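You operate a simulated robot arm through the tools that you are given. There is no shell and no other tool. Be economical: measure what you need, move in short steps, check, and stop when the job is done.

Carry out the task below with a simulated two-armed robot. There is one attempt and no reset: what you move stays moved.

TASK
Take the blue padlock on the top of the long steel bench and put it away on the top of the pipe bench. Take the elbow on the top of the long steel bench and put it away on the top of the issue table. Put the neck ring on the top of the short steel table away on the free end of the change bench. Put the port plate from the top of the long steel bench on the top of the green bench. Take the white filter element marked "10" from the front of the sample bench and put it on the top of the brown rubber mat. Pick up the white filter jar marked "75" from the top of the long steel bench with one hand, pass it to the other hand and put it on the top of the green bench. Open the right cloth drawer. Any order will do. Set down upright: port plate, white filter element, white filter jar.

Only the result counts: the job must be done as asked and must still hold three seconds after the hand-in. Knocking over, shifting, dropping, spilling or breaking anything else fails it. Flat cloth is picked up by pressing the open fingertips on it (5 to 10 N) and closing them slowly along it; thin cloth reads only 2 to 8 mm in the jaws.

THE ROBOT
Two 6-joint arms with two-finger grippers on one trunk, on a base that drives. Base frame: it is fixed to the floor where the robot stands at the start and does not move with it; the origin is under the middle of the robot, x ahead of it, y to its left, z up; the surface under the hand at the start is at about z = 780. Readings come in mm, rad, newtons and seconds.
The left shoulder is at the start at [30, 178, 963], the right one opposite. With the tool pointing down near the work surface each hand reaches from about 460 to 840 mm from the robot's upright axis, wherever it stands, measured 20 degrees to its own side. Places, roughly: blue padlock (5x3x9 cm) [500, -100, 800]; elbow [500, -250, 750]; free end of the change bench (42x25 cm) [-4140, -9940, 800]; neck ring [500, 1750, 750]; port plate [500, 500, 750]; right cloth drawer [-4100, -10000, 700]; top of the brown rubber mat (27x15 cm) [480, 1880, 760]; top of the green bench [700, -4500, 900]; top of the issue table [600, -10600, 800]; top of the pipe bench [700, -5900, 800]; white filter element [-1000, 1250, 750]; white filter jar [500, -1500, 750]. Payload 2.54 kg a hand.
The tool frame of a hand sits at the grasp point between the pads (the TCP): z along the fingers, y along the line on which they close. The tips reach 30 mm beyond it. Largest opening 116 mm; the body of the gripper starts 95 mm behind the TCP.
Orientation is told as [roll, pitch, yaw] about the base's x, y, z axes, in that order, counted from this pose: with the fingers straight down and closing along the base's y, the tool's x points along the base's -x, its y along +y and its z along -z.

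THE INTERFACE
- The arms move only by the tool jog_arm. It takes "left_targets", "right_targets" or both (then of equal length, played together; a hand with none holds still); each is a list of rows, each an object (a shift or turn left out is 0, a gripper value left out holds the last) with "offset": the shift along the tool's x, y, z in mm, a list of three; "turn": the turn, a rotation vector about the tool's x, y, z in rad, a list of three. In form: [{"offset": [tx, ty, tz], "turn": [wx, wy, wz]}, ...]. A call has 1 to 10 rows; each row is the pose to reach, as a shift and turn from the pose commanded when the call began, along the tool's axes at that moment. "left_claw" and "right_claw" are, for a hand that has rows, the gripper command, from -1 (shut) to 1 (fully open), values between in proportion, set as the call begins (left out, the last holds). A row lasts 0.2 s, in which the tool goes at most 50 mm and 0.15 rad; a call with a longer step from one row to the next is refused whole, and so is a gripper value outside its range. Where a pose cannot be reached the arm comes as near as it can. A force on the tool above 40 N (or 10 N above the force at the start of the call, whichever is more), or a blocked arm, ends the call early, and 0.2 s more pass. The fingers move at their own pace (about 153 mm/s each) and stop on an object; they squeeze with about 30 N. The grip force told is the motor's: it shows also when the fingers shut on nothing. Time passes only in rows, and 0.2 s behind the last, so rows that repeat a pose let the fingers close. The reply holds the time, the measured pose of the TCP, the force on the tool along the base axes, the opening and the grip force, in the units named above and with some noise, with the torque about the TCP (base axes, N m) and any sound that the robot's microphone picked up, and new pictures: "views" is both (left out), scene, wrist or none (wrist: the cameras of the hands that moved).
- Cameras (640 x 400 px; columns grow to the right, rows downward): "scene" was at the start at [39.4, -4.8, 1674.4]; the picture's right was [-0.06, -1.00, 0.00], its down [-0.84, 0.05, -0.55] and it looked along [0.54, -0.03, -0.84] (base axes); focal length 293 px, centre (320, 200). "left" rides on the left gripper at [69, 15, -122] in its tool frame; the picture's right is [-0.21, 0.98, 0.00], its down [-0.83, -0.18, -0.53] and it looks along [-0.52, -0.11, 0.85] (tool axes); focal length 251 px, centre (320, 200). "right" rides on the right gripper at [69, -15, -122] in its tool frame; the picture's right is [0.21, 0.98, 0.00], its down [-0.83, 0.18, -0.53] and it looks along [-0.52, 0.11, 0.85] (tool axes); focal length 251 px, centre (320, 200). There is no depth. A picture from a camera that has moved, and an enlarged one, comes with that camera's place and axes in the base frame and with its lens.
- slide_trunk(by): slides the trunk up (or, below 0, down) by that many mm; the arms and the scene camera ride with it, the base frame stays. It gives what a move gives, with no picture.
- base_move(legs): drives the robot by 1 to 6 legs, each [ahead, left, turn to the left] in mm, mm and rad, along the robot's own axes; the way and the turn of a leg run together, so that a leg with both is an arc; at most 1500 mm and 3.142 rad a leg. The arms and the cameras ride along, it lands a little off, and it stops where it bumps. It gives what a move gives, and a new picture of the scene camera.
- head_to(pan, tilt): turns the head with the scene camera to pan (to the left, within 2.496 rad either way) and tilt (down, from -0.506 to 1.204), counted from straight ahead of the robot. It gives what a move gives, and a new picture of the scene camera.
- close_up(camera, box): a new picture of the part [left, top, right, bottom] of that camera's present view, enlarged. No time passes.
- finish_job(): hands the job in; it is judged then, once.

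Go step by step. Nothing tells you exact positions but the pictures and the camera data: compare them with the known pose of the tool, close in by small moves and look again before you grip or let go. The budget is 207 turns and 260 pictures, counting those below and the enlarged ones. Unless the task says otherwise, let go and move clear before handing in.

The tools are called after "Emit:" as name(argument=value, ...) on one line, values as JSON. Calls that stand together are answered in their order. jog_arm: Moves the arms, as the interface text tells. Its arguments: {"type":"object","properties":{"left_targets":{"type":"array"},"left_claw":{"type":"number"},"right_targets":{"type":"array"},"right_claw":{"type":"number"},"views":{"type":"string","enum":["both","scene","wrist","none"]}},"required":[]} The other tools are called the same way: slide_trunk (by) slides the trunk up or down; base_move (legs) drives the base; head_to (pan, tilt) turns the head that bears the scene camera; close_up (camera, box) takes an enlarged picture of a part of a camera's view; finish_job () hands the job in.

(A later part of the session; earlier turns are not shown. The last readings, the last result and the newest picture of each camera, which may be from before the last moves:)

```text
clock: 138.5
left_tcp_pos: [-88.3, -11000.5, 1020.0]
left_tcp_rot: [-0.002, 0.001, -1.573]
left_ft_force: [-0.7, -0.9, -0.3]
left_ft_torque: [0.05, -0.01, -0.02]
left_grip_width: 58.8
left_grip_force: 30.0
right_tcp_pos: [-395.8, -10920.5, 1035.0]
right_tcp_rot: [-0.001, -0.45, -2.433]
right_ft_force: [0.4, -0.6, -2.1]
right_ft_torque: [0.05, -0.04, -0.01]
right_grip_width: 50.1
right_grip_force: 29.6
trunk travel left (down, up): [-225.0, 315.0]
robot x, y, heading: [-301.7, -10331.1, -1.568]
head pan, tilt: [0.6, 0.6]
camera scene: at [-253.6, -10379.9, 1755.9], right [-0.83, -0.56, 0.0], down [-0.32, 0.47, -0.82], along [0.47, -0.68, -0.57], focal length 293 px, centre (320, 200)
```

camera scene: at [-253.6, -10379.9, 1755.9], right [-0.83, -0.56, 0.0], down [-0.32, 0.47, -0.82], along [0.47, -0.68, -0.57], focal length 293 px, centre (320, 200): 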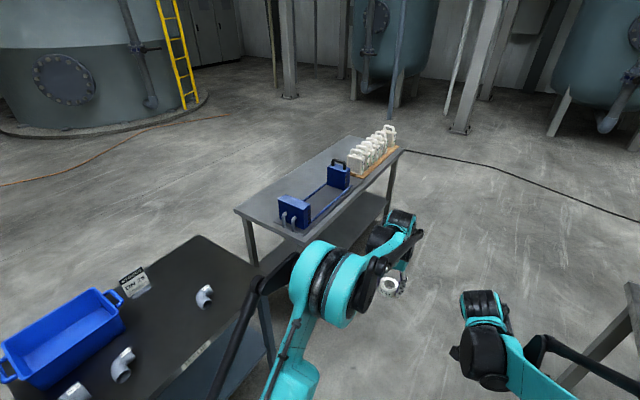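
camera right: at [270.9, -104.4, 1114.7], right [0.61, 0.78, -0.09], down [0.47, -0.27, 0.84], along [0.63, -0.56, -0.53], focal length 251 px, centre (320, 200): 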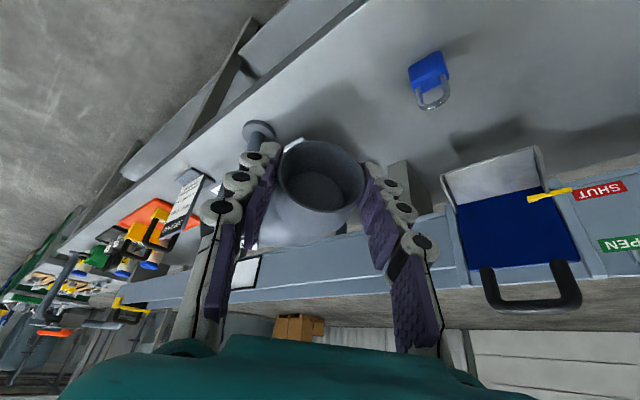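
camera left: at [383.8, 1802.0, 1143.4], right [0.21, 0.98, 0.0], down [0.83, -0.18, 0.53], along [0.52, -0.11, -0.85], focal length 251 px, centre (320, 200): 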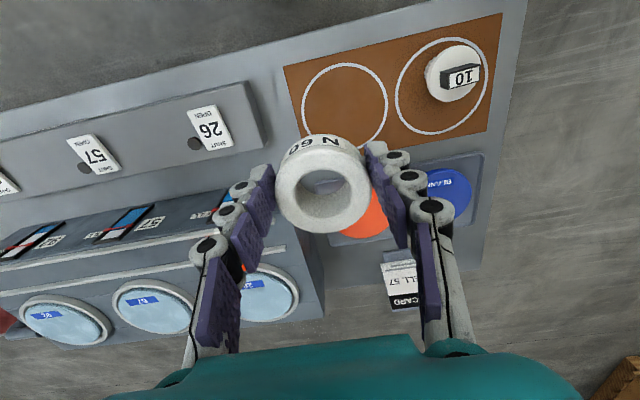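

The dark table with elbows and a blue basket is the issue table. I turn left to face it.

Emit:
base_move(legs=[[0, 0, 1.57]])

Emit:
head_to(pan=-0.2, tilt=0.8)

```text
clock: 142.6
left_tcp_pos: [369.6, -10146.1, 1021.3]
left_tcp_rot: [-0.003, -0.003, -0.04]
left_ft_force: [0.9, -5.6, 0.3]
left_ft_torque: [0.67, 0.16, -0.11]
left_grip_width: 58.1
left_grip_force: 29.9
right_tcp_pos: [279.9, -10443.8, 1033.0]
right_tcp_rot: [0.001, -0.447, -0.889]
right_ft_force: [-0.7, -0.5, -1.7]
right_ft_torque: [0.05, 0.0, 0.01]
right_grip_width: 49.9
right_grip_force: 30.3
trunk travel left (down, up): [-225.0, 315.0]
robot x, y, heading: [-304.6, -10333.8, -0.024]
head pan, tilt: [0.6, 0.6]
stopped in leg 1: the robot was blocked; the commanded pose is now the measured one
camera scene: at [-258.5, -10288.1, 1755.9], right [0.54, -0.84, 0.0], down [-0.47, -0.31, -0.82], along [0.69, 0.45, -0.57], focal length 293 px, centre (320, 200)
```

scene: 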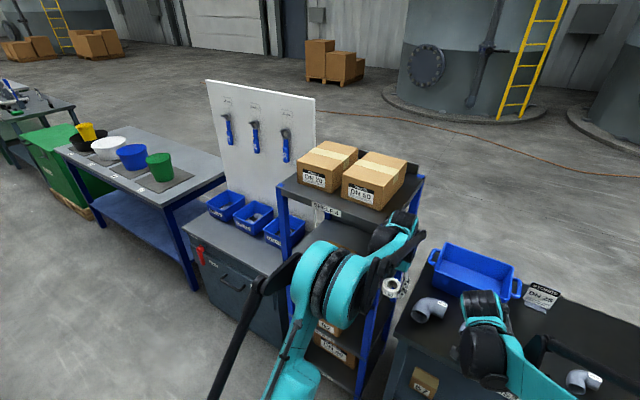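

```text
clock: 143.8
left_tcp_pos: [369.3, -10147.0, 1020.8]
left_tcp_rot: [-0.004, -0.002, -0.04]
left_ft_force: [2.7, -6.9, -0.7]
left_ft_torque: [1.06, 0.38, -0.22]
left_grip_width: 58.2
left_grip_force: 30.1
right_tcp_pos: [279.9, -10443.7, 1034.3]
right_tcp_rot: [-0.001, -0.45, -0.889]
right_ft_force: [-0.5, 0.3, -2.3]
right_ft_torque: [0.08, 0.05, -0.01]
right_grip_width: 49.8
right_grip_force: 30.2
trunk travel left (down, up): [-225.0, 315.0]
robot x, y, heading: [-303.0, -10339.5, -0.03]
head pan, tilt: [-0.201, 0.799]
camera scene: at [-253.8, -10355.2, 1739.0], right [-0.22, -0.97, 0.0], down [-0.7, 0.16, -0.7], along [0.68, -0.16, -0.72], focal length 293 px, centre (320, 200)
```

scene: 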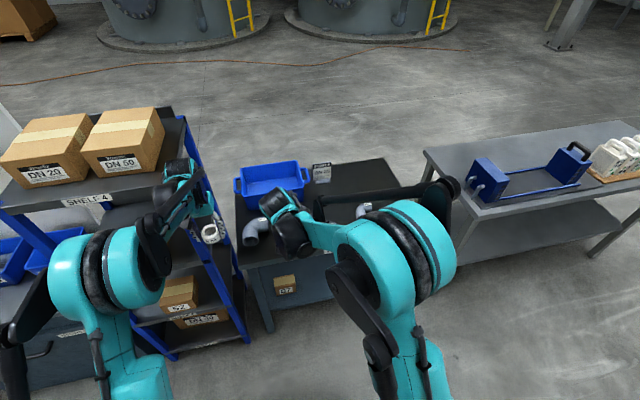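

The left hand lightly touched the rack post; I slide away from it to the right (where the table is) and look again.

Emit:
base_move(legs=[[0, -260, 0.028]])

Emit:
close_up(camera="right", box=[0, 0, 640, 400])

```text
clock: 145.6
left_tcp_pos: [360.0, -10384.5, 1020.8]
left_tcp_rot: [-0.005, -0.001, -0.009]
left_ft_force: [0.3, -0.6, -0.4]
left_ft_torque: [0.01, 0.05, 0.01]
left_grip_width: 57.9
left_grip_force: 30.3
right_tcp_pos: [279.9, -10686.4, 1033.6]
right_tcp_rot: [0.001, -0.45, -0.859]
right_ft_force: [0.1, -0.4, -1.4]
right_ft_torque: [0.09, -0.03, 0.03]
right_grip_width: 49.9
right_grip_force: 29.8
trunk travel left (down, up): [-225.0, 315.0]
robot x, y, heading: [-307.1, -10594.4, -0.0]
head pan, tilt: [-0.201, 0.799]
camera scene: at [-256.9, -10613.1, 1739.0], right [-0.2, -0.98, 0.0], down [-0.7, 0.14, -0.7], along [0.68, -0.14, -0.72], focal length 293 px, centre (320, 200)
```

scene: 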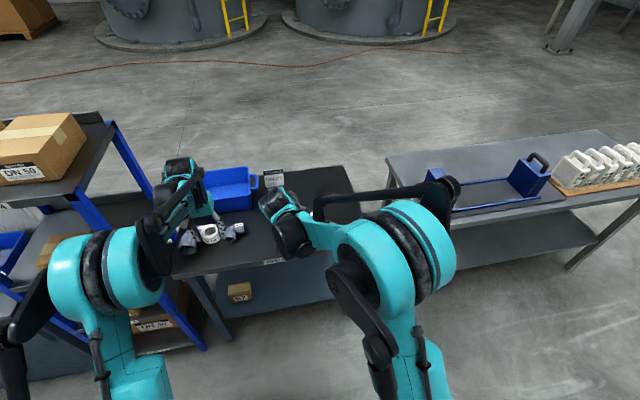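

```text
1.00 times, centred on (320, 200) of right (not enlarged: the box is as wide or as high as the picture)
camera zoom: at [192.7, -10607.8, 1113.8], right [0.61, 0.78, -0.09], down [0.47, -0.27, 0.84], along [0.63, -0.56, -0.54], focal length 251 px, centre (320, 200)
```

zoom: 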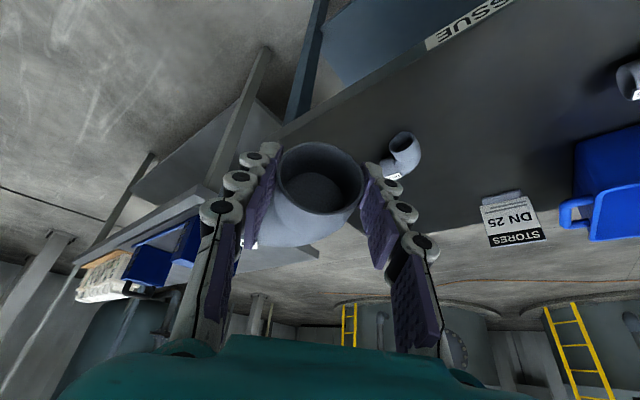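

The issue table's front edge is at x≈360 and the area around [440, -10620] is free. I move the elbow over it, shifting the left hand aside.

Emit:
jog_arm(right_targets=[{"offset": [7, 29, 25]}, {"offset": [15, 59, 50]}, {"offset": [22, 88, 75]}, {"offset": [30, 118, 100]}, {"offset": [37, 147, 125]}, {"offset": [44, 176, 150]}, {"offset": [44, 176, 150]}], left_targets=[{"offset": [0, 12, 0]}, {"offset": [0, 24, 0]}, {"offset": [0, 36, 0]}, {"offset": [0, 48, 0]}, {"offset": [0, 60, 0]}, {"offset": [0, 70, 0]}, {"offset": [0, 70, 0]}], views="both")

```text
clock: 147.2
left_tcp_pos: [360.9, -10315.3, 1022.8]
left_tcp_rot: [-0.004, -0.004, -0.009]
left_ft_force: [-0.3, 0.5, -0.5]
left_ft_torque: [0.03, 0.01, -0.01]
left_grip_width: 58.0
left_grip_force: 29.8
right_tcp_pos: [429.5, -10588.4, 881.5]
right_tcp_rot: [0.0, -0.45, -0.856]
right_ft_force: [-0.5, -1.0, -1.2]
right_ft_torque: [0.06, 0.05, 0.01]
right_grip_width: 50.0
right_grip_force: 29.3
trunk travel left (down, up): [-225.0, 315.0]
robot x, y, heading: [-305.8, -10598.8, 0.004]
head pan, tilt: [-0.201, 0.799]
camera scene: at [-258.0, -10612.1, 1739.1], right [-0.2, -0.98, 0.0], down [-0.7, 0.14, -0.7], along [0.68, -0.14, -0.72], focal length 293 px, centre (320, 200)
camera right: at [341.9, -10510.6, 960.1], right [0.61, 0.78, -0.09], down [0.47, -0.27, 0.84], along [0.63, -0.56, -0.53], focal length 251 px, centre (320, 200)
camera left: at [289.8, -10298.1, 1143.4], right [0.22, 0.97, 0.0], down [0.82, -0.19, 0.54], along [0.52, -0.12, -0.84], focal length 251 px, centre (320, 200)
```

scene: 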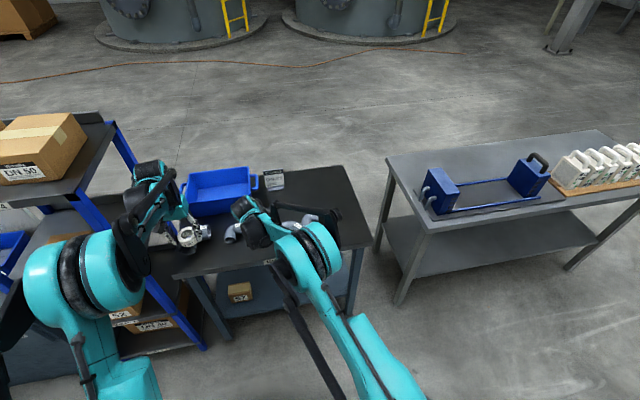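
right: 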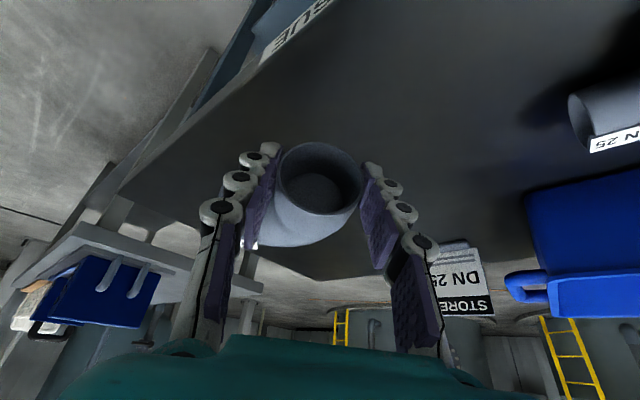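
left: 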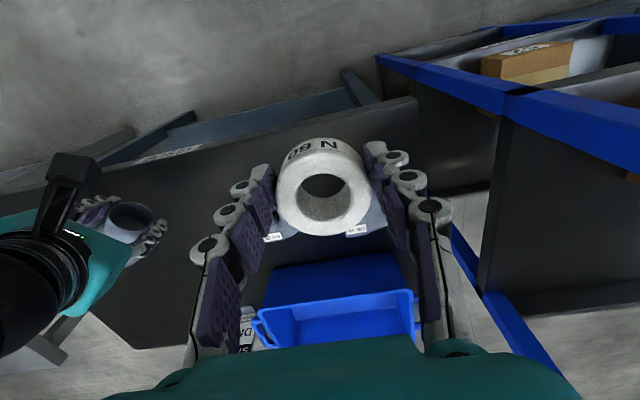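

Clear of the other fittings. I lower the elbow in steps until contact.

Emit:
jog_arm(right_targets=[{"offset": [6.5, 0, 13.5]}, {"offset": [10.8, 0, 22.5]}, {"offset": [13, 0, 27]}, {"offset": [15.1, 0, 31.6]}, {"offset": [16.4, 0, 34.3]}, {"offset": [17.7, 0, 37]}, {"offset": [17.7, 0, 37]}], views="wrist")

```text
clock: 148.8
left_tcp_pos: [360.6, -10313.6, 1020.8]
left_tcp_rot: [-0.003, -0.003, -0.009]
left_ft_force: [0.3, 0.0, -1.9]
left_ft_torque: [-0.01, -0.01, 0.02]
left_grip_width: 57.7
left_grip_force: 30.4
right_tcp_pos: [429.7, -10589.7, 839.1]
right_tcp_rot: [0.0, -0.449, -0.859]
right_ft_force: [1.4, -0.3, -1.8]
right_ft_torque: [0.05, 0.03, 0.0]
right_grip_width: 49.8
right_grip_force: 30.4
trunk travel left (down, up): [-225.0, 315.0]
robot x, y, heading: [-305.4, -10593.2, 0.004]
head pan, tilt: [-0.201, 0.799]
camera right: at [341.9, -10511.8, 918.6], right [0.61, 0.78, -0.09], down [0.47, -0.27, 0.84], along [0.63, -0.56, -0.54], focal length 251 px, centre (320, 200)
```

right: 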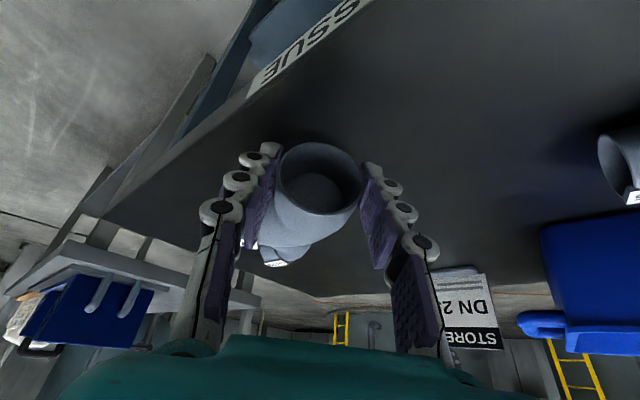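

Emit:
jog_arm(right_targets=[{"offset": [1.3, 0, 2.7]}, {"offset": [2.6, 0, 5.4]}, {"offset": [3.9, 0, 8.1]}, {"offset": [5.2, 0, 10.8]}, {"offset": [6.5, 0, 13.5]}, {"offset": [7.8, 0, 16.2]}, {"offset": [9.1, 0, 18.9]}, {"offset": [9.1, 0, 18.9]}], views="wrist")

```text
clock: 150.6
left_tcp_pos: [361.6, -10314.2, 1021.1]
left_tcp_rot: [-0.005, -0.001, -0.008]
left_ft_force: [-0.6, 0.1, -1.2]
left_ft_torque: [-0.03, 0.03, -0.03]
left_grip_width: 57.9
left_grip_force: 29.9
right_tcp_pos: [430.2, -10590.2, 818.0]
right_tcp_rot: [0.0, -0.448, -0.858]
right_ft_force: [-0.1, -0.5, -1.7]
right_ft_torque: [0.02, 0.06, -0.01]
right_grip_width: 50.3
right_grip_force: 30.3
trunk travel left (down, up): [-225.0, 315.0]
robot x, y, heading: [-306.7, -10595.0, 0.004]
head pan, tilt: [-0.201, 0.799]
camera right: at [342.6, -10511.5, 897.6], right [0.61, 0.78, -0.09], down [0.47, -0.27, 0.84], along [0.63, -0.56, -0.54], focal length 251 px, centre (320, 200)
```

right: 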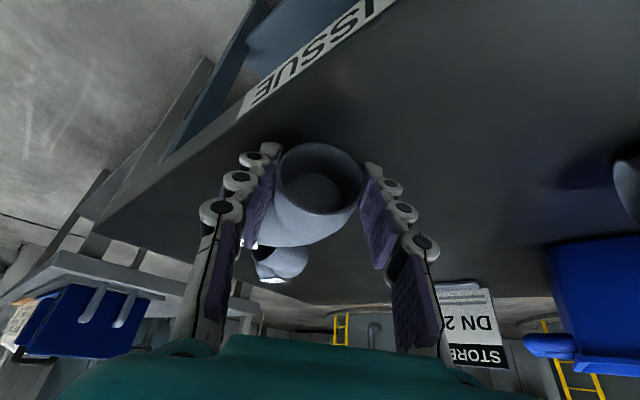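

Emit:
jog_arm(right_targets=[{"offset": [1.7, 0, 3.6]}, {"offset": [3.4, 0, 7.2]}, {"offset": [5.2, 0, 10.8]}, {"offset": [6.9, 0, 14.4]}, {"offset": [8.6, 0, 18]}, {"offset": [10.3, 0, 21.6]}], views="wrist")

```text
clock: 151.4
left_tcp_pos: [358.8, -10313.2, 1021.9]
left_tcp_rot: [-0.004, -0.005, -0.009]
left_ft_force: [-0.5, -0.2, 0.2]
left_ft_torque: [0.01, 0.05, 0.0]
left_grip_width: 57.5
left_grip_force: 30.4
right_tcp_pos: [428.6, -10588.8, 810.9]
right_tcp_rot: [0.001, -0.454, -0.857]
right_ft_force: [-6.4, 0.8, 16.4]
right_ft_torque: [-0.05, 0.23, -0.05]
right_grip_width: 49.6
right_grip_force: 30.2
trunk travel left (down, up): [-225.0, 315.0]
robot x, y, heading: [-306.8, -10594.3, 0.004]
head pan, tilt: [-0.201, 0.799]
stopped in row 4 (right hand): the force on the tool passed its limit at 43 N (the readings are from after the stop); the commanded pose is now the measured one
camera right: at [341.5, -10510.5, 889.8], right [0.61, 0.79, -0.09], down [0.47, -0.27, 0.84], along [0.64, -0.56, -0.53], focal length 251 px, centre (320, 200)
```

right: 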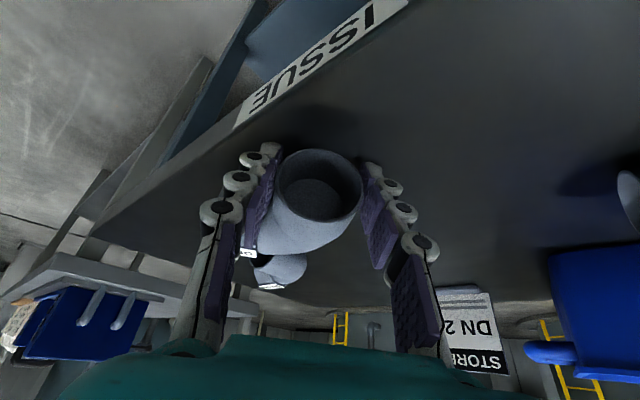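

Contact with the table. I open the jaws to release and retreat along the approach line.

Emit:
jog_arm(right_targets=[{"offset": [0, 0, 0]}, {"offset": [0, 0, 0]}, {"offset": [0, 0, 0]}], right_claw=0.22, views="none")

Emit:
jog_arm(right_targets=[{"offset": [0, 0, -15]}, {"offset": [0, 0, -40]}, {"offset": [0, 0, -80]}, {"offset": [0, 0, -125]}, {"offset": [-10, 0, -170]}, {"offset": [-10, 0, -210]}], views="wrist")

```text
clock: 152.2
left_tcp_pos: [360.7, -10313.8, 1021.6]
left_tcp_rot: [-0.004, -0.002, -0.008]
left_ft_force: [-0.3, 0.7, 0.0]
left_ft_torque: [0.02, -0.02, 0.0]
left_grip_width: 57.5
left_grip_force: 29.6
right_tcp_pos: [429.9, -10589.3, 809.5]
right_tcp_rot: [0.001, -0.451, -0.857]
right_ft_force: [-0.4, 0.4, -0.2]
right_ft_torque: [-0.02, 0.02, 0.01]
right_grip_width: 71.0
right_grip_force: 0.1
trunk travel left (down, up): [-225.0, 315.0]
robot x, y, heading: [-309.5, -10592.7, 0.001]
head pan, tilt: [-0.201, 0.799]
```

```text
clock: 153.7
left_tcp_pos: [359.5, -10314.4, 1021.8]
left_tcp_rot: [-0.002, -0.005, -0.009]
left_ft_force: [0.0, 0.2, -1.0]
left_ft_torque: [-0.02, 0.0, -0.01]
left_grip_width: 57.7
left_grip_force: 29.8
right_tcp_pos: [374.5, -10526.7, 1001.0]
right_tcp_rot: [0.001, -0.451, -0.856]
right_ft_force: [0.2, -0.1, 0.0]
right_ft_torque: [0.0, -0.04, 0.02]
right_grip_width: 70.8
right_grip_force: 0.1
trunk travel left (down, up): [-225.0, 315.0]
robot x, y, heading: [-306.4, -10598.7, 0.007]
head pan, tilt: [-0.201, 0.799]
camera right: at [287.6, -10448.4, 1080.3], right [0.61, 0.78, -0.09], down [0.47, -0.27, 0.84], along [0.64, -0.56, -0.53], focal length 251 px, centre (320, 200)
```

right: 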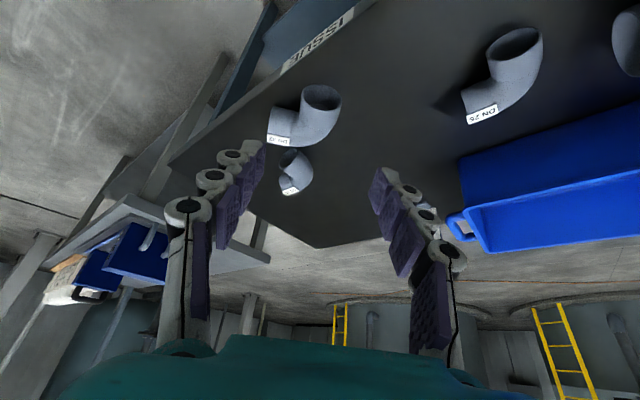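

The elbow now sits on the issue table with the others. Next the change bench far behind; I straighten the right hand and look for a route.

Emit:
jog_arm(right_targets=[{"turn": [0, 0.15, 0]}, {"turn": [0, 0.3, 0]}, {"turn": [0, 0.45, 0]}, {"turn": [0, 0.45, 0]}], views="none")

Emit:
jog_arm(right_targets=[{"offset": [0, 0, -10], "turn": [0, 0, -0.145]}, {"offset": [0, 0, -20], "turn": [0, 0, -0.29]}, {"offset": [0, 0, -30], "turn": [0, 0, -0.43]}, {"offset": [0, 0, -40], "turn": [0, 0, -0.57]}, {"offset": [0, 0, -40], "turn": [0, 0, -0.715]}, {"offset": [0, 0, -40], "turn": [0, 0, -0.857]}, {"offset": [0, 0, -40], "turn": [0, 0, -0.857]}], views="none")

Emit:
head_to(pan=-2.45, tilt=0.3)

Emit:
head_to(pan=2.45, tilt=0.3)

```text
clock: 154.7
left_tcp_pos: [359.5, -10313.0, 1021.6]
left_tcp_rot: [-0.003, -0.003, -0.008]
left_ft_force: [0.7, 0.6, -0.7]
left_ft_torque: [-0.02, 0.01, 0.0]
left_grip_width: 57.4
left_grip_force: 29.6
right_tcp_pos: [375.0, -10525.1, 1001.8]
right_tcp_rot: [0.0, -0.002, -0.857]
right_ft_force: [0.1, 0.1, -0.4]
right_ft_torque: [0.01, -0.01, 0.03]
right_grip_width: 70.7
right_grip_force: 0.0
trunk travel left (down, up): [-225.0, 315.0]
robot x, y, heading: [-304.3, -10594.5, 0.005]
head pan, tilt: [-0.201, 0.799]
```

```text
clock: 156.2
left_tcp_pos: [361.4, -10314.9, 1021.9]
left_tcp_rot: [-0.003, -0.002, -0.008]
left_ft_force: [-0.3, -0.3, 0.4]
left_ft_torque: [-0.02, 0.02, 0.01]
left_grip_width: 57.8
left_grip_force: 29.7
right_tcp_pos: [376.2, -10525.8, 1041.9]
right_tcp_rot: [-0.001, 0.0, 0.002]
right_ft_force: [-0.5, -0.3, 0.0]
right_ft_torque: [0.0, -0.02, 0.01]
right_grip_width: 70.7
right_grip_force: 0.2
trunk travel left (down, up): [-225.0, 315.0]
robot x, y, heading: [-302.7, -10593.3, 0.005]
head pan, tilt: [-0.201, 0.799]
```

```text
clock: 158.3
left_tcp_pos: [360.9, -10316.3, 1021.6]
left_tcp_rot: [-0.003, -0.001, -0.008]
left_ft_force: [0.6, -0.3, -1.0]
left_ft_torque: [-0.02, -0.03, -0.02]
left_grip_width: 57.3
left_grip_force: 30.0
right_tcp_pos: [376.4, -10526.0, 1042.3]
right_tcp_rot: [0.0, -0.002, 0.0]
right_ft_force: [0.4, 0.7, 0.0]
right_ft_torque: [0.01, 0.0, 0.03]
right_grip_width: 71.0
right_grip_force: 0.0
trunk travel left (down, up): [-225.0, 315.0]
robot x, y, heading: [-308.6, -10594.1, 0.003]
head pan, tilt: [-2.45, 0.3]
camera scene: at [-407.7, -10655.5, 1783.4], right [-0.64, 0.77, 0.0], down [0.23, 0.19, -0.96], along [-0.73, -0.61, -0.3], focal length 293 px, centre (320, 200)
```

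scene: 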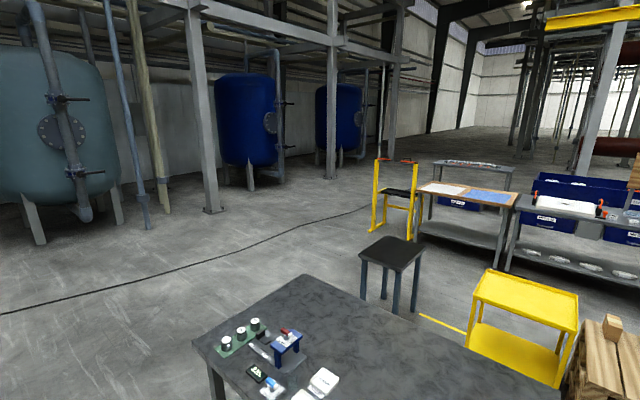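

```text
clock: 162.2
left_tcp_pos: [360.6, -10314.2, 1020.5]
left_tcp_rot: [-0.004, -0.002, -0.009]
left_ft_force: [-0.4, -0.4, -1.7]
left_ft_torque: [-0.01, 0.03, -0.02]
left_grip_width: 57.0
left_grip_force: 29.9
right_tcp_pos: [376.2, -10525.3, 1040.9]
right_tcp_rot: [0.0, -0.001, 0.001]
right_ft_force: [-0.8, 0.1, 0.0]
right_ft_torque: [0.02, 0.04, -0.01]
right_grip_width: 70.6
right_grip_force: 0.1
trunk travel left (down, up): [-225.0, 315.0]
robot x, y, heading: [-306.3, -10593.6, 0.0]
head pan, tilt: [2.45, 0.3]
camera scene: at [-408.1, -10536.4, 1783.4], right [0.64, 0.77, 0.0], down [0.23, -0.19, -0.96], along [-0.74, 0.61, -0.3], focal length 293 px, centre (320, 200)
```

scene: 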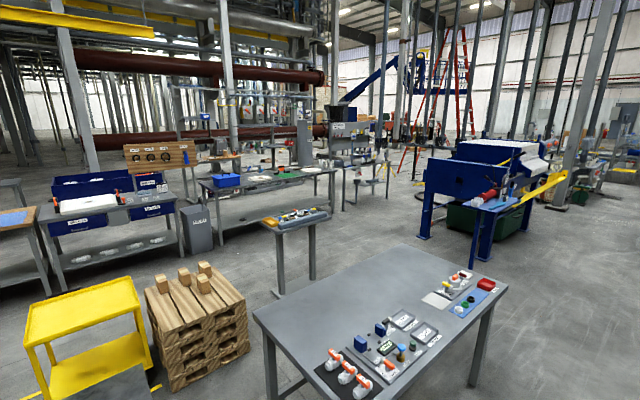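

The north route is open: along y≈-8150 past the grey table, then down at x≈-3200 to the change bench. First part: turn, back up the aisle, turn west.

Emit:
base_move(legs=[[0, 0, -1.57], [-1250, 0, 0], [-1210, 0, 0], [0, 0, -1.57]])

Emit:
head_to(pan=0.2, tilt=0.3)

```text
clock: 181.8
left_tcp_pos: [-910.5, -8422.4, 1021.1]
left_tcp_rot: [-0.005, -0.002, -3.141]
left_ft_force: [0.3, 0.6, -0.1]
left_ft_torque: [-0.03, -0.04, 0.02]
left_grip_width: 50.9
left_grip_force: 29.9
right_tcp_pos: [-927.7, -8211.4, 1041.6]
right_tcp_rot: [0.0, 0.0, -3.131]
right_ft_force: [-0.4, 0.6, 0.6]
right_ft_torque: [0.04, 0.02, -0.01]
right_grip_width: 70.8
right_grip_force: 0.1
trunk travel left (down, up): [-225.0, 315.0]
robot x, y, heading: [-248.9, -8134.1, -3.133]
head pan, tilt: [2.45, 0.3]
camera scene: at [-145.6, -8193.6, 1783.5], right [-0.63, -0.78, 0.0], down [-0.23, 0.19, -0.96], along [0.74, -0.6, -0.3], focal length 293 px, centre (320, 200)
```

scene: 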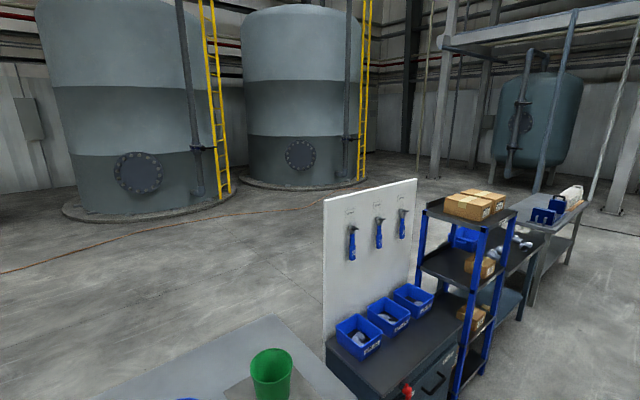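

```text
clock: 183.9
left_tcp_pos: [-909.6, -8422.3, 1022.4]
left_tcp_rot: [-0.003, -0.003, -3.141]
left_ft_force: [-0.4, 0.2, -0.5]
left_ft_torque: [0.01, 0.0, 0.02]
left_grip_width: 50.6
left_grip_force: 29.3
right_tcp_pos: [-926.8, -8210.6, 1041.8]
right_tcp_rot: [-0.002, -0.001, -3.131]
right_ft_force: [-0.1, 0.2, -0.3]
right_ft_torque: [-0.01, 0.02, -0.01]
right_grip_width: 70.8
right_grip_force: 0.0
trunk travel left (down, up): [-225.0, 315.0]
robot x, y, heading: [-245.3, -8134.9, -3.127]
head pan, tilt: [0.201, 0.3]
camera scene: at [-309.5, -8155.3, 1783.4], right [-0.21, 0.98, 0.0], down [0.29, 0.06, -0.96], along [-0.93, -0.2, -0.3], focal length 293 px, centre (320, 200)
```

scene: 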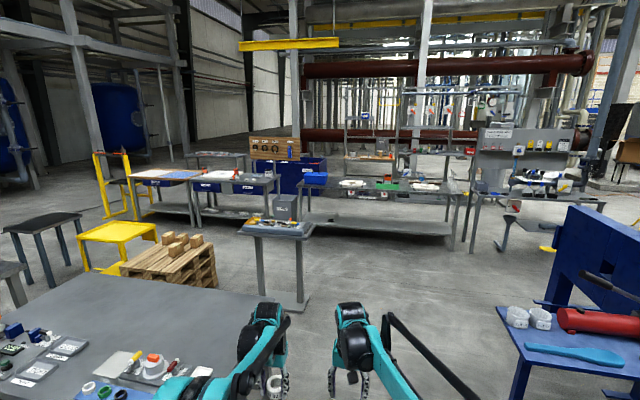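

The left grip width dropped to 51 mm – the ring is creeping in the jaws. I check the left wrist view.

Emit:
close_up(camera="left", box=[0, 0, 640, 400])

```text
1.00 times, centred on (320, 200) of left (not enlarged: the box is as wide or as high as the picture)
camera zoom: at [-842.2, -8437.6, 1142.8], right [-0.21, -0.98, 0.0], down [-0.82, 0.18, 0.54], along [-0.52, 0.12, -0.84], focal length 251 px, centre (320, 200)
```

zoom: 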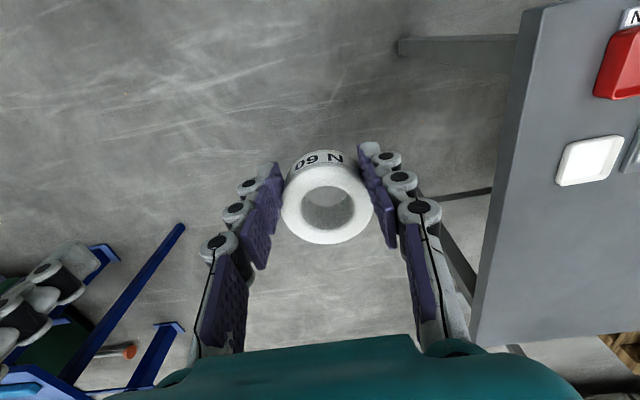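

The ring has slid toward the fingertips. I'll set it down on the nearby corner of the grey table and regrip deeper; a short gentle move there first.

Emit:
base_move(legs=[[235, 235, 0]])

Emit:
close_up(camera="left", box=[0, 0, 640, 400])

```text
clock: 186.1
left_tcp_pos: [-1140.1, -8666.8, 1019.5]
left_tcp_rot: [-0.006, -0.002, -3.136]
left_ft_force: [-0.1, -0.2, -1.9]
left_ft_torque: [0.0, -0.01, 0.02]
left_grip_width: 50.1
left_grip_force: 29.8
right_tcp_pos: [-1157.6, -8454.9, 1040.7]
right_tcp_rot: [-0.002, -0.002, -3.127]
right_ft_force: [-0.6, -0.3, 0.1]
right_ft_torque: [-0.01, -0.05, 0.04]
right_grip_width: 70.7
right_grip_force: 0.1
trunk travel left (down, up): [-225.0, 315.0]
robot x, y, heading: [-477.9, -8374.2, -3.121]
head pan, tilt: [0.201, 0.3]
camera scene: at [-541.9, -8397.2, 1783.3], right [-0.22, 0.98, 0.0], down [0.29, 0.07, -0.95], along [-0.93, -0.21, -0.3], focal length 293 px, centre (320, 200)
```

scene: 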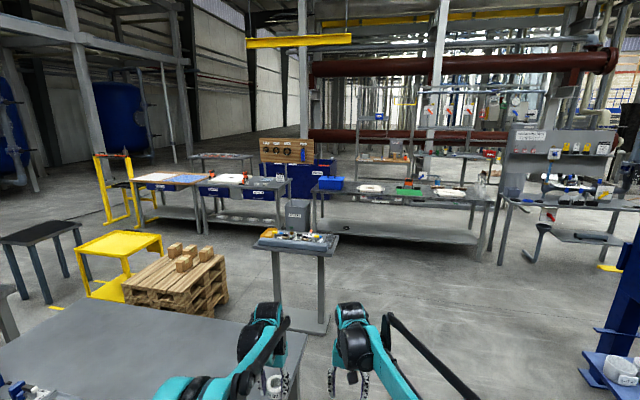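

```text
1.00 times, centred on (320, 200) of left (not enlarged: the box is as wide or as high as the picture)
camera zoom: at [-1072.8, -8682.0, 1142.4], right [-0.21, -0.98, 0.0], down [-0.83, 0.17, 0.54], along [-0.52, 0.11, -0.84], focal length 251 px, centre (320, 200)
```

zoom: 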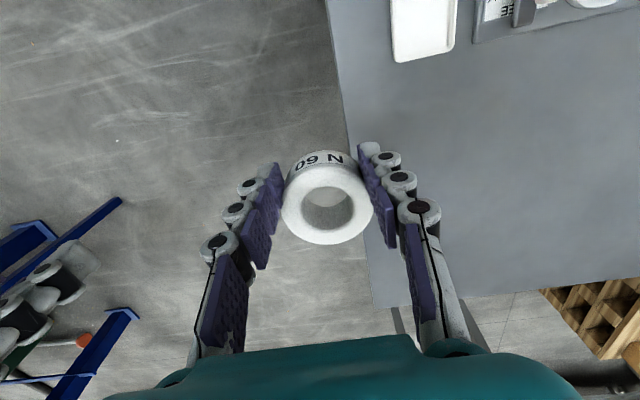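

Emit:
jog_arm(left_targets=[{"offset": [-10, 25, 0]}, {"offset": [-20, 50, 0]}, {"offset": [-30, 75, 0]}, {"offset": [-40, 98, 10]}, {"offset": [-40, 98, 45]}, {"offset": [-40, 98, 80]}, {"offset": [-40, 98, 110]}, {"offset": [-40, 98, 130]}, {"offset": [-40, 98, 130]}], views="wrist")

Emit:
head_to(pan=0.4, tilt=0.8)

```text
clock: 188.1
left_tcp_pos: [-1181.4, -8763.5, 890.4]
left_tcp_rot: [-0.003, -0.005, -3.133]
left_ft_force: [0.4, 0.7, -0.5]
left_ft_torque: [-0.01, 0.02, 0.0]
left_grip_width: 49.8
left_grip_force: 30.2
right_tcp_pos: [-1158.6, -8454.2, 1042.3]
right_tcp_rot: [-0.002, -0.001, -3.126]
right_ft_force: [0.2, 0.5, -0.6]
right_ft_torque: [-0.03, 0.0, -0.02]
right_grip_width: 70.7
right_grip_force: 0.0
trunk travel left (down, up): [-225.0, 315.0]
robot x, y, heading: [-477.4, -8372.7, -3.117]
head pan, tilt: [0.201, 0.3]
camera left: at [-1112.3, -8778.3, 1011.9], right [-0.21, -0.98, 0.0], down [-0.83, 0.17, 0.54], along [-0.52, 0.11, -0.84], focal length 251 px, centre (320, 200)
```

left: 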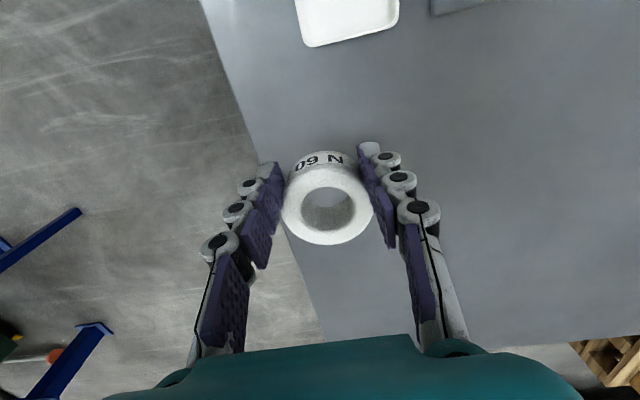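

```text
clock: 189.1
left_tcp_pos: [-1180.8, -8762.7, 890.2]
left_tcp_rot: [-0.003, -0.002, -3.136]
left_ft_force: [0.0, -0.1, -0.7]
left_ft_torque: [-0.01, -0.01, -0.03]
left_grip_width: 49.9
left_grip_force: 29.9
right_tcp_pos: [-1159.7, -8454.5, 1041.7]
right_tcp_rot: [-0.003, -0.002, -3.124]
right_ft_force: [0.1, -0.7, -0.1]
right_ft_torque: [-0.01, 0.0, -0.04]
right_grip_width: 70.7
right_grip_force: 0.1
trunk travel left (down, up): [-225.0, 315.0]
robot x, y, heading: [-478.2, -8377.1, -3.129]
head pan, tilt: [0.4, 0.799]
camera scene: at [-523.7, -8408.7, 1739.1], right [-0.41, 0.91, 0.0], down [0.65, 0.29, -0.7], along [-0.64, -0.28, -0.72], focal length 293 px, centre (320, 200)
```

scene: 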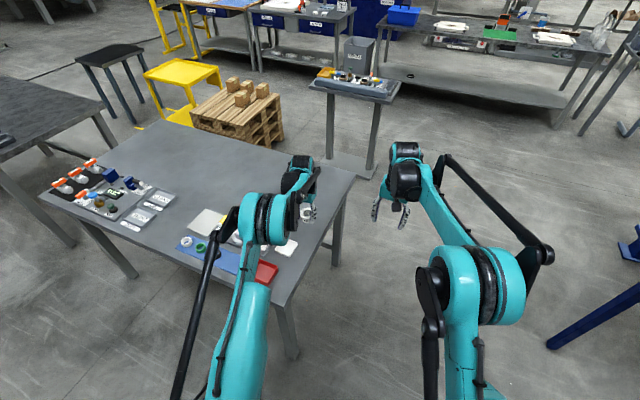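

Emit:
jog_arm(left_targets=[{"offset": [0, 8, 12]}, {"offset": [0, 15, 24]}, {"offset": [0, 15, 30]}, {"offset": [0, 15, 35]}, {"offset": [0, 15, 40]}, {"offset": [0, 15, 44]}, {"offset": [0, 15, 48]}, {"offset": [0, 15, 52]}, {"offset": [0, 15, 56]}, {"offset": [0, 15, 60]}], views="wrist")

```text
clock: 191.3
left_tcp_pos: [-1179.7, -8778.2, 831.0]
left_tcp_rot: [-0.003, -0.002, -3.136]
left_ft_force: [0.3, -0.3, -0.7]
left_ft_torque: [0.01, 0.0, 0.03]
left_grip_width: 49.5
left_grip_force: 30.2
right_tcp_pos: [-1157.6, -8454.0, 1041.2]
right_tcp_rot: [-0.003, -0.002, -3.125]
right_ft_force: [-0.2, -0.8, 0.1]
right_ft_torque: [-0.02, 0.01, -0.01]
right_grip_width: 70.8
right_grip_force: 0.1
trunk travel left (down, up): [-225.0, 315.0]
robot x, y, heading: [-479.0, -8377.7, -3.124]
head pan, tilt: [0.4, 0.799]
camera left: at [-1112.0, -8793.3, 952.4], right [-0.21, -0.98, 0.0], down [-0.83, 0.17, 0.54], along [-0.52, 0.11, -0.84], focal length 251 px, centre (320, 200)
```

left: 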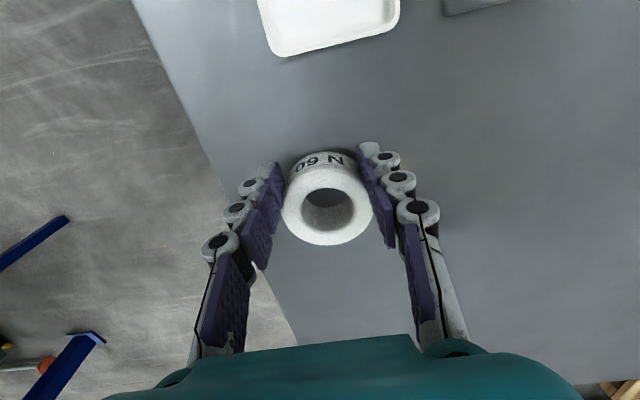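

Emit:
jog_arm(left_targets=[{"offset": [0, 0, 3]}, {"offset": [0, 0, 6]}, {"offset": [0, 0, 9]}, {"offset": [0, 0, 12]}, {"offset": [0, 0, 15]}, {"offset": [0, 0, 18]}, {"offset": [0, 0, 21]}, {"offset": [0, 0, 24]}], views="wrist")

```text
clock: 193.1
left_tcp_pos: [-1177.9, -8779.0, 809.8]
left_tcp_rot: [-0.001, -0.003, -3.135]
left_ft_force: [7.3, -0.4, 22.5]
left_ft_torque: [-0.15, 0.03, 0.0]
left_grip_width: 42.9
left_grip_force: 30.8
right_tcp_pos: [-1157.1, -8454.1, 1042.8]
right_tcp_rot: [0.0, -0.003, -3.126]
right_ft_force: [-0.1, -0.4, 0.0]
right_ft_torque: [0.0, -0.01, 0.01]
right_grip_width: 70.9
right_grip_force: 0.1
trunk travel left (down, up): [-225.0, 315.0]
robot x, y, heading: [-482.4, -8377.3, -3.121]
head pan, tilt: [0.4, 0.799]
camera left: at [-1109.6, -8793.8, 931.1], right [-0.21, -0.98, 0.0], down [-0.82, 0.17, 0.54], along [-0.53, 0.11, -0.84], focal length 251 px, centre (320, 200)
```

left: 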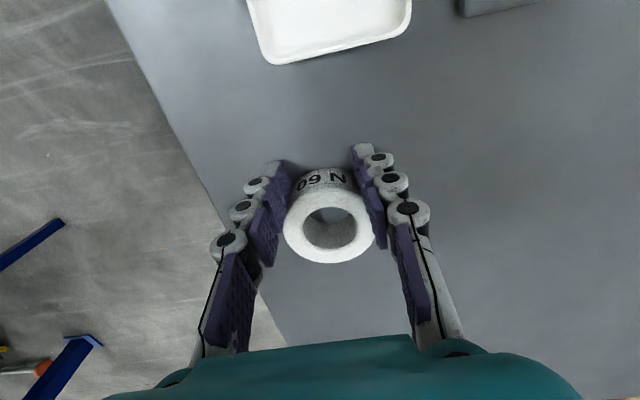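

Ring is on the table. I open and recentre on it.

Emit:
jog_arm(left_targets=[{"offset": [0, 0, -2]}, {"offset": [0, 0, -4]}, {"offset": [0, 0, -4]}], left_claw=0.6, views="wrist")

```text
clock: 193.9
left_tcp_pos: [-1179.7, -8779.1, 811.0]
left_tcp_rot: [-0.004, -0.001, -3.133]
left_ft_force: [-0.1, 0.2, 0.0]
left_ft_torque: [0.01, 0.0, 0.02]
left_grip_width: 92.6
left_grip_force: 0.1
right_tcp_pos: [-1158.7, -8455.1, 1042.0]
right_tcp_rot: [-0.002, -0.001, -3.126]
right_ft_force: [0.3, 0.1, 0.2]
right_ft_torque: [0.01, 0.0, 0.01]
right_grip_width: 70.9
right_grip_force: 0.1
trunk travel left (down, up): [-225.0, 315.0]
robot x, y, heading: [-478.7, -8369.4, -3.124]
head pan, tilt: [0.4, 0.799]
camera left: at [-1112.0, -8793.8, 932.5], right [-0.21, -0.98, 0.0], down [-0.83, 0.17, 0.54], along [-0.52, 0.11, -0.84], focal length 251 px, centre (320, 200)
```

left: 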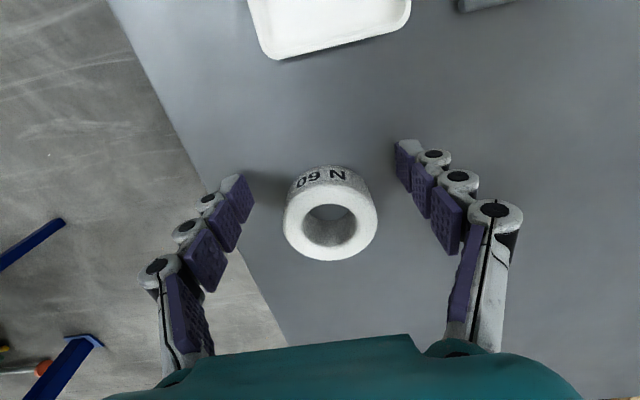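

Emit:
jog_arm(left_targets=[{"offset": [-11, 1, 0]}, {"offset": [-22, 2, 0]}, {"offset": [-22, 2, 3]}, {"offset": [-22, 2, 6]}, {"offset": [-22, 2, 8]}, {"offset": [-22, 2, 10]}, {"offset": [-22, 2, 12]}], views="wrist")

```text
clock: 195.5
left_tcp_pos: [-1199.8, -8780.6, 801.0]
left_tcp_rot: [-0.002, -0.005, -3.136]
left_ft_force: [-0.6, 0.9, 0.9]
left_ft_torque: [-0.04, -0.01, -0.06]
left_grip_width: 93.0
left_grip_force: 0.6
right_tcp_pos: [-1158.9, -8454.4, 1041.5]
right_tcp_rot: [0.0, -0.001, -3.126]
right_ft_force: [0.6, -0.1, -0.5]
right_ft_torque: [-0.03, 0.01, -0.03]
right_grip_width: 70.9
right_grip_force: 0.0
trunk travel left (down, up): [-225.0, 315.0]
robot x, y, heading: [-481.9, -8372.8, -3.119]
head pan, tilt: [0.4, 0.799]
camera left: at [-1131.8, -8795.1, 922.2], right [-0.21, -0.98, 0.0], down [-0.82, 0.17, 0.54], along [-0.53, 0.11, -0.84], focal length 251 px, centre (320, 200)
```

left: 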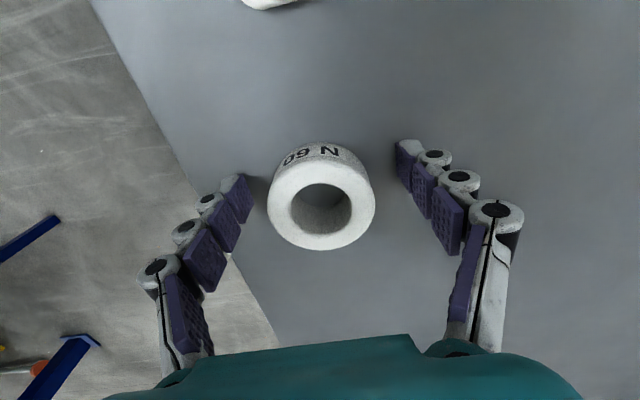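

Emit:
jog_arm(left_targets=[{"offset": [0, 0, 2]}, {"offset": [0, 0, 4]}, {"offset": [0, 0, 6]}, {"offset": [0, 0, 8]}], views="none")

```text
clock: 196.4
left_tcp_pos: [-1196.7, -8778.2, 809.3]
left_tcp_rot: [0.003, -0.018, -3.135]
left_ft_force: [-14.5, -6.5, 67.3]
left_ft_torque: [0.33, -0.24, 0.07]
left_grip_width: 57.9
left_grip_force: 45.1
left hand out of reach, approached as far as the arm can: row 1, 2, 3, 4
right_tcp_pos: [-1153.6, -8451.1, 1047.1]
right_tcp_rot: [0.003, -0.011, -3.127]
right_ft_force: [0.0, 0.4, 0.6]
right_ft_torque: [-0.03, 0.06, 0.0]
right_grip_width: 71.0
right_grip_force: 0.1
trunk travel left (down, up): [-225.0, 315.0]
robot x, y, heading: [-473.7, -8376.7, -3.117]
head pan, tilt: [0.4, 0.799]
stopped in row 4 (left hand): the force on the tool passed its limit at 46 N (the readings are from after the stop); the commanded pose is now the measured one
```

An unexpected reading: force rose and the fingers are at 58 mm. I look before doing anything.

Emit:
jog_arm(left_targets=[{"offset": [0, 0, 0]}], views="both")

```text
clock: 196.8
left_tcp_pos: [-1197.1, -8779.2, 799.3]
left_tcp_rot: [-0.002, -0.01, -3.135]
left_ft_force: [1.0, 0.6, 0.8]
left_ft_torque: [-0.01, 0.06, 0.03]
left_grip_width: 94.3
left_grip_force: 0.4
right_tcp_pos: [-1156.8, -8453.5, 1042.4]
right_tcp_rot: [0.001, -0.004, -3.126]
right_ft_force: [0.2, 0.3, 1.1]
right_ft_torque: [-0.07, 0.09, 0.01]
right_grip_width: 70.6
right_grip_force: 0.1
trunk travel left (down, up): [-225.0, 315.0]
robot x, y, heading: [-481.0, -8369.8, -3.125]
head pan, tilt: [0.4, 0.799]
camera scene: at [-520.3, -8407.2, 1738.8], right [-0.41, 0.91, 0.0], down [0.65, 0.29, -0.7], along [-0.64, -0.28, -0.72], focal length 293 px, centre (320, 200)
camera left: at [-1128.2, -8793.9, 920.0], right [-0.21, -0.98, 0.0], down [-0.82, 0.18, 0.54], along [-0.53, 0.11, -0.84], focal length 251 px, centre (320, 200)
```

scene: 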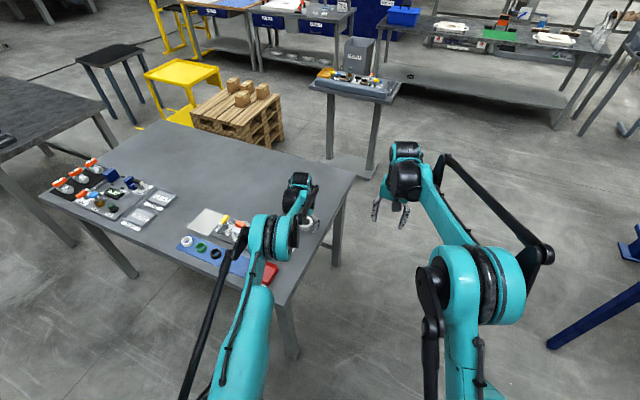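
left: 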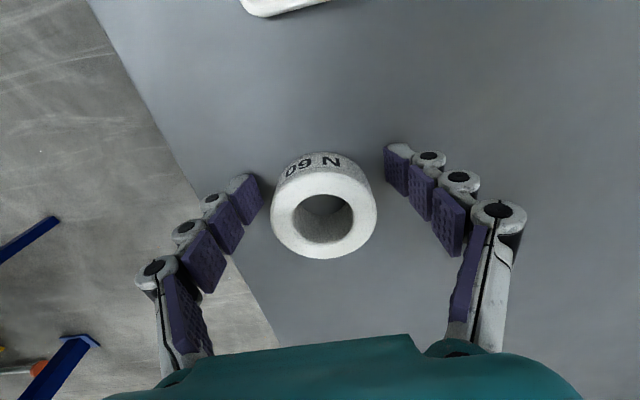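

Fingertips had pressed on the table; all settled. I raise 3 mm, recentre 6 mm, and close.

Emit:
jog_arm(left_targets=[{"offset": [0, 0, -4]}, {"offset": [-7, 0, -4]}, {"offset": [-7, 0, -4]}], views="none")

Emit:
jog_arm(left_targets=[{"offset": [0, 0, 0]}, {"offset": [0, 0, 0]}, {"offset": [0, 0, 0]}], left_claw=-1, views="wrist")

```text
clock: 197.6
left_tcp_pos: [-1205.2, -8779.2, 803.5]
left_tcp_rot: [0.0, -0.008, -3.133]
left_ft_force: [-0.3, -0.1, -0.3]
left_ft_torque: [0.01, 0.0, 0.02]
left_grip_width: 92.7
left_grip_force: 0.2
right_tcp_pos: [-1159.8, -8455.3, 1041.8]
right_tcp_rot: [-0.001, -0.002, -3.124]
right_ft_force: [0.0, -0.5, 0.1]
right_ft_torque: [0.0, -0.04, -0.01]
right_grip_width: 70.8
right_grip_force: 0.1
trunk travel left (down, up): [-225.0, 315.0]
robot x, y, heading: [-476.9, -8374.4, -3.122]
head pan, tilt: [0.4, 0.799]
```

```text
clock: 198.2
left_tcp_pos: [-1203.3, -8777.9, 808.3]
left_tcp_rot: [0.001, -0.009, -3.136]
left_ft_force: [4.6, 2.3, 19.5]
left_ft_torque: [0.18, -0.36, 0.03]
left_grip_width: 59.0
left_grip_force: 30.1
right_tcp_pos: [-1156.7, -8454.3, 1043.1]
right_tcp_rot: [0.001, -0.003, -3.126]
right_ft_force: [0.5, -0.4, 0.0]
right_ft_torque: [0.0, -0.02, 0.03]
right_grip_width: 70.7
right_grip_force: 0.0
trunk travel left (down, up): [-225.0, 315.0]
robot x, y, heading: [-474.4, -8378.1, -3.125]
head pan, tilt: [0.4, 0.799]
stopped in row 3 (left hand): the force on the tool passed its limit at 40 N (the readings are from after the stop); the commanded pose is now the measured one
camera left: at [-1133.9, -8792.7, 929.3], right [-0.21, -0.98, 0.0], down [-0.82, 0.18, 0.54], along [-0.53, 0.11, -0.84], focal length 251 px, centre (320, 200)
```

left: 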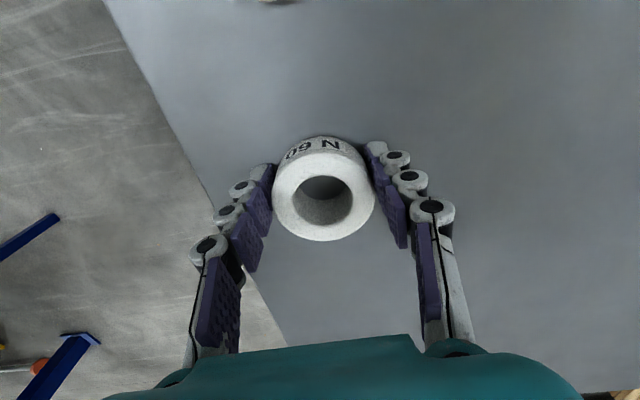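

Gripped on the full diameter (59 mm), as in the stable earlier grip. I lift and verify.

Emit:
jog_arm(left_targets=[{"offset": [0, 0, -30]}, {"offset": [0, 0, -70]}, {"offset": [0, 0, -110]}, {"offset": [0, 0, -150]}, {"offset": [0, 0, -190]}, {"offset": [0, -30, -220]}, {"offset": [0, -60, -220]}, {"offset": [20, -90, -220]}, {"offset": [20, -90, -220]}], views="wrist")

```text
clock: 200.2
left_tcp_pos: [-1183.7, -8692.1, 1026.0]
left_tcp_rot: [-0.002, -0.009, -3.135]
left_ft_force: [-0.1, -0.1, 0.3]
left_ft_torque: [0.02, -0.02, 0.0]
left_grip_width: 58.5
left_grip_force: 29.2
right_tcp_pos: [-1160.7, -8455.5, 1041.5]
right_tcp_rot: [-0.002, 0.001, -3.126]
right_ft_force: [0.0, 0.1, 0.2]
right_ft_torque: [0.0, -0.05, -0.01]
right_grip_width: 70.8
right_grip_force: 0.0
trunk travel left (down, up): [-225.0, 315.0]
robot x, y, heading: [-477.2, -8375.5, -3.122]
head pan, tilt: [0.4, 0.799]
camera left: at [-1115.2, -8705.8, 1147.1], right [-0.21, -0.98, 0.0], down [-0.82, 0.18, 0.54], along [-0.53, 0.11, -0.84], focal length 251 px, centre (320, 200)
```

left: 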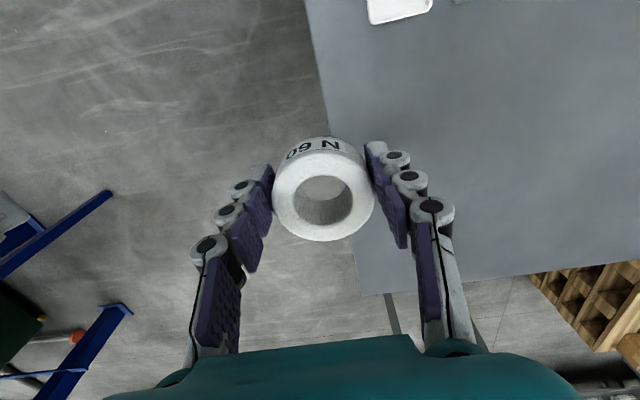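

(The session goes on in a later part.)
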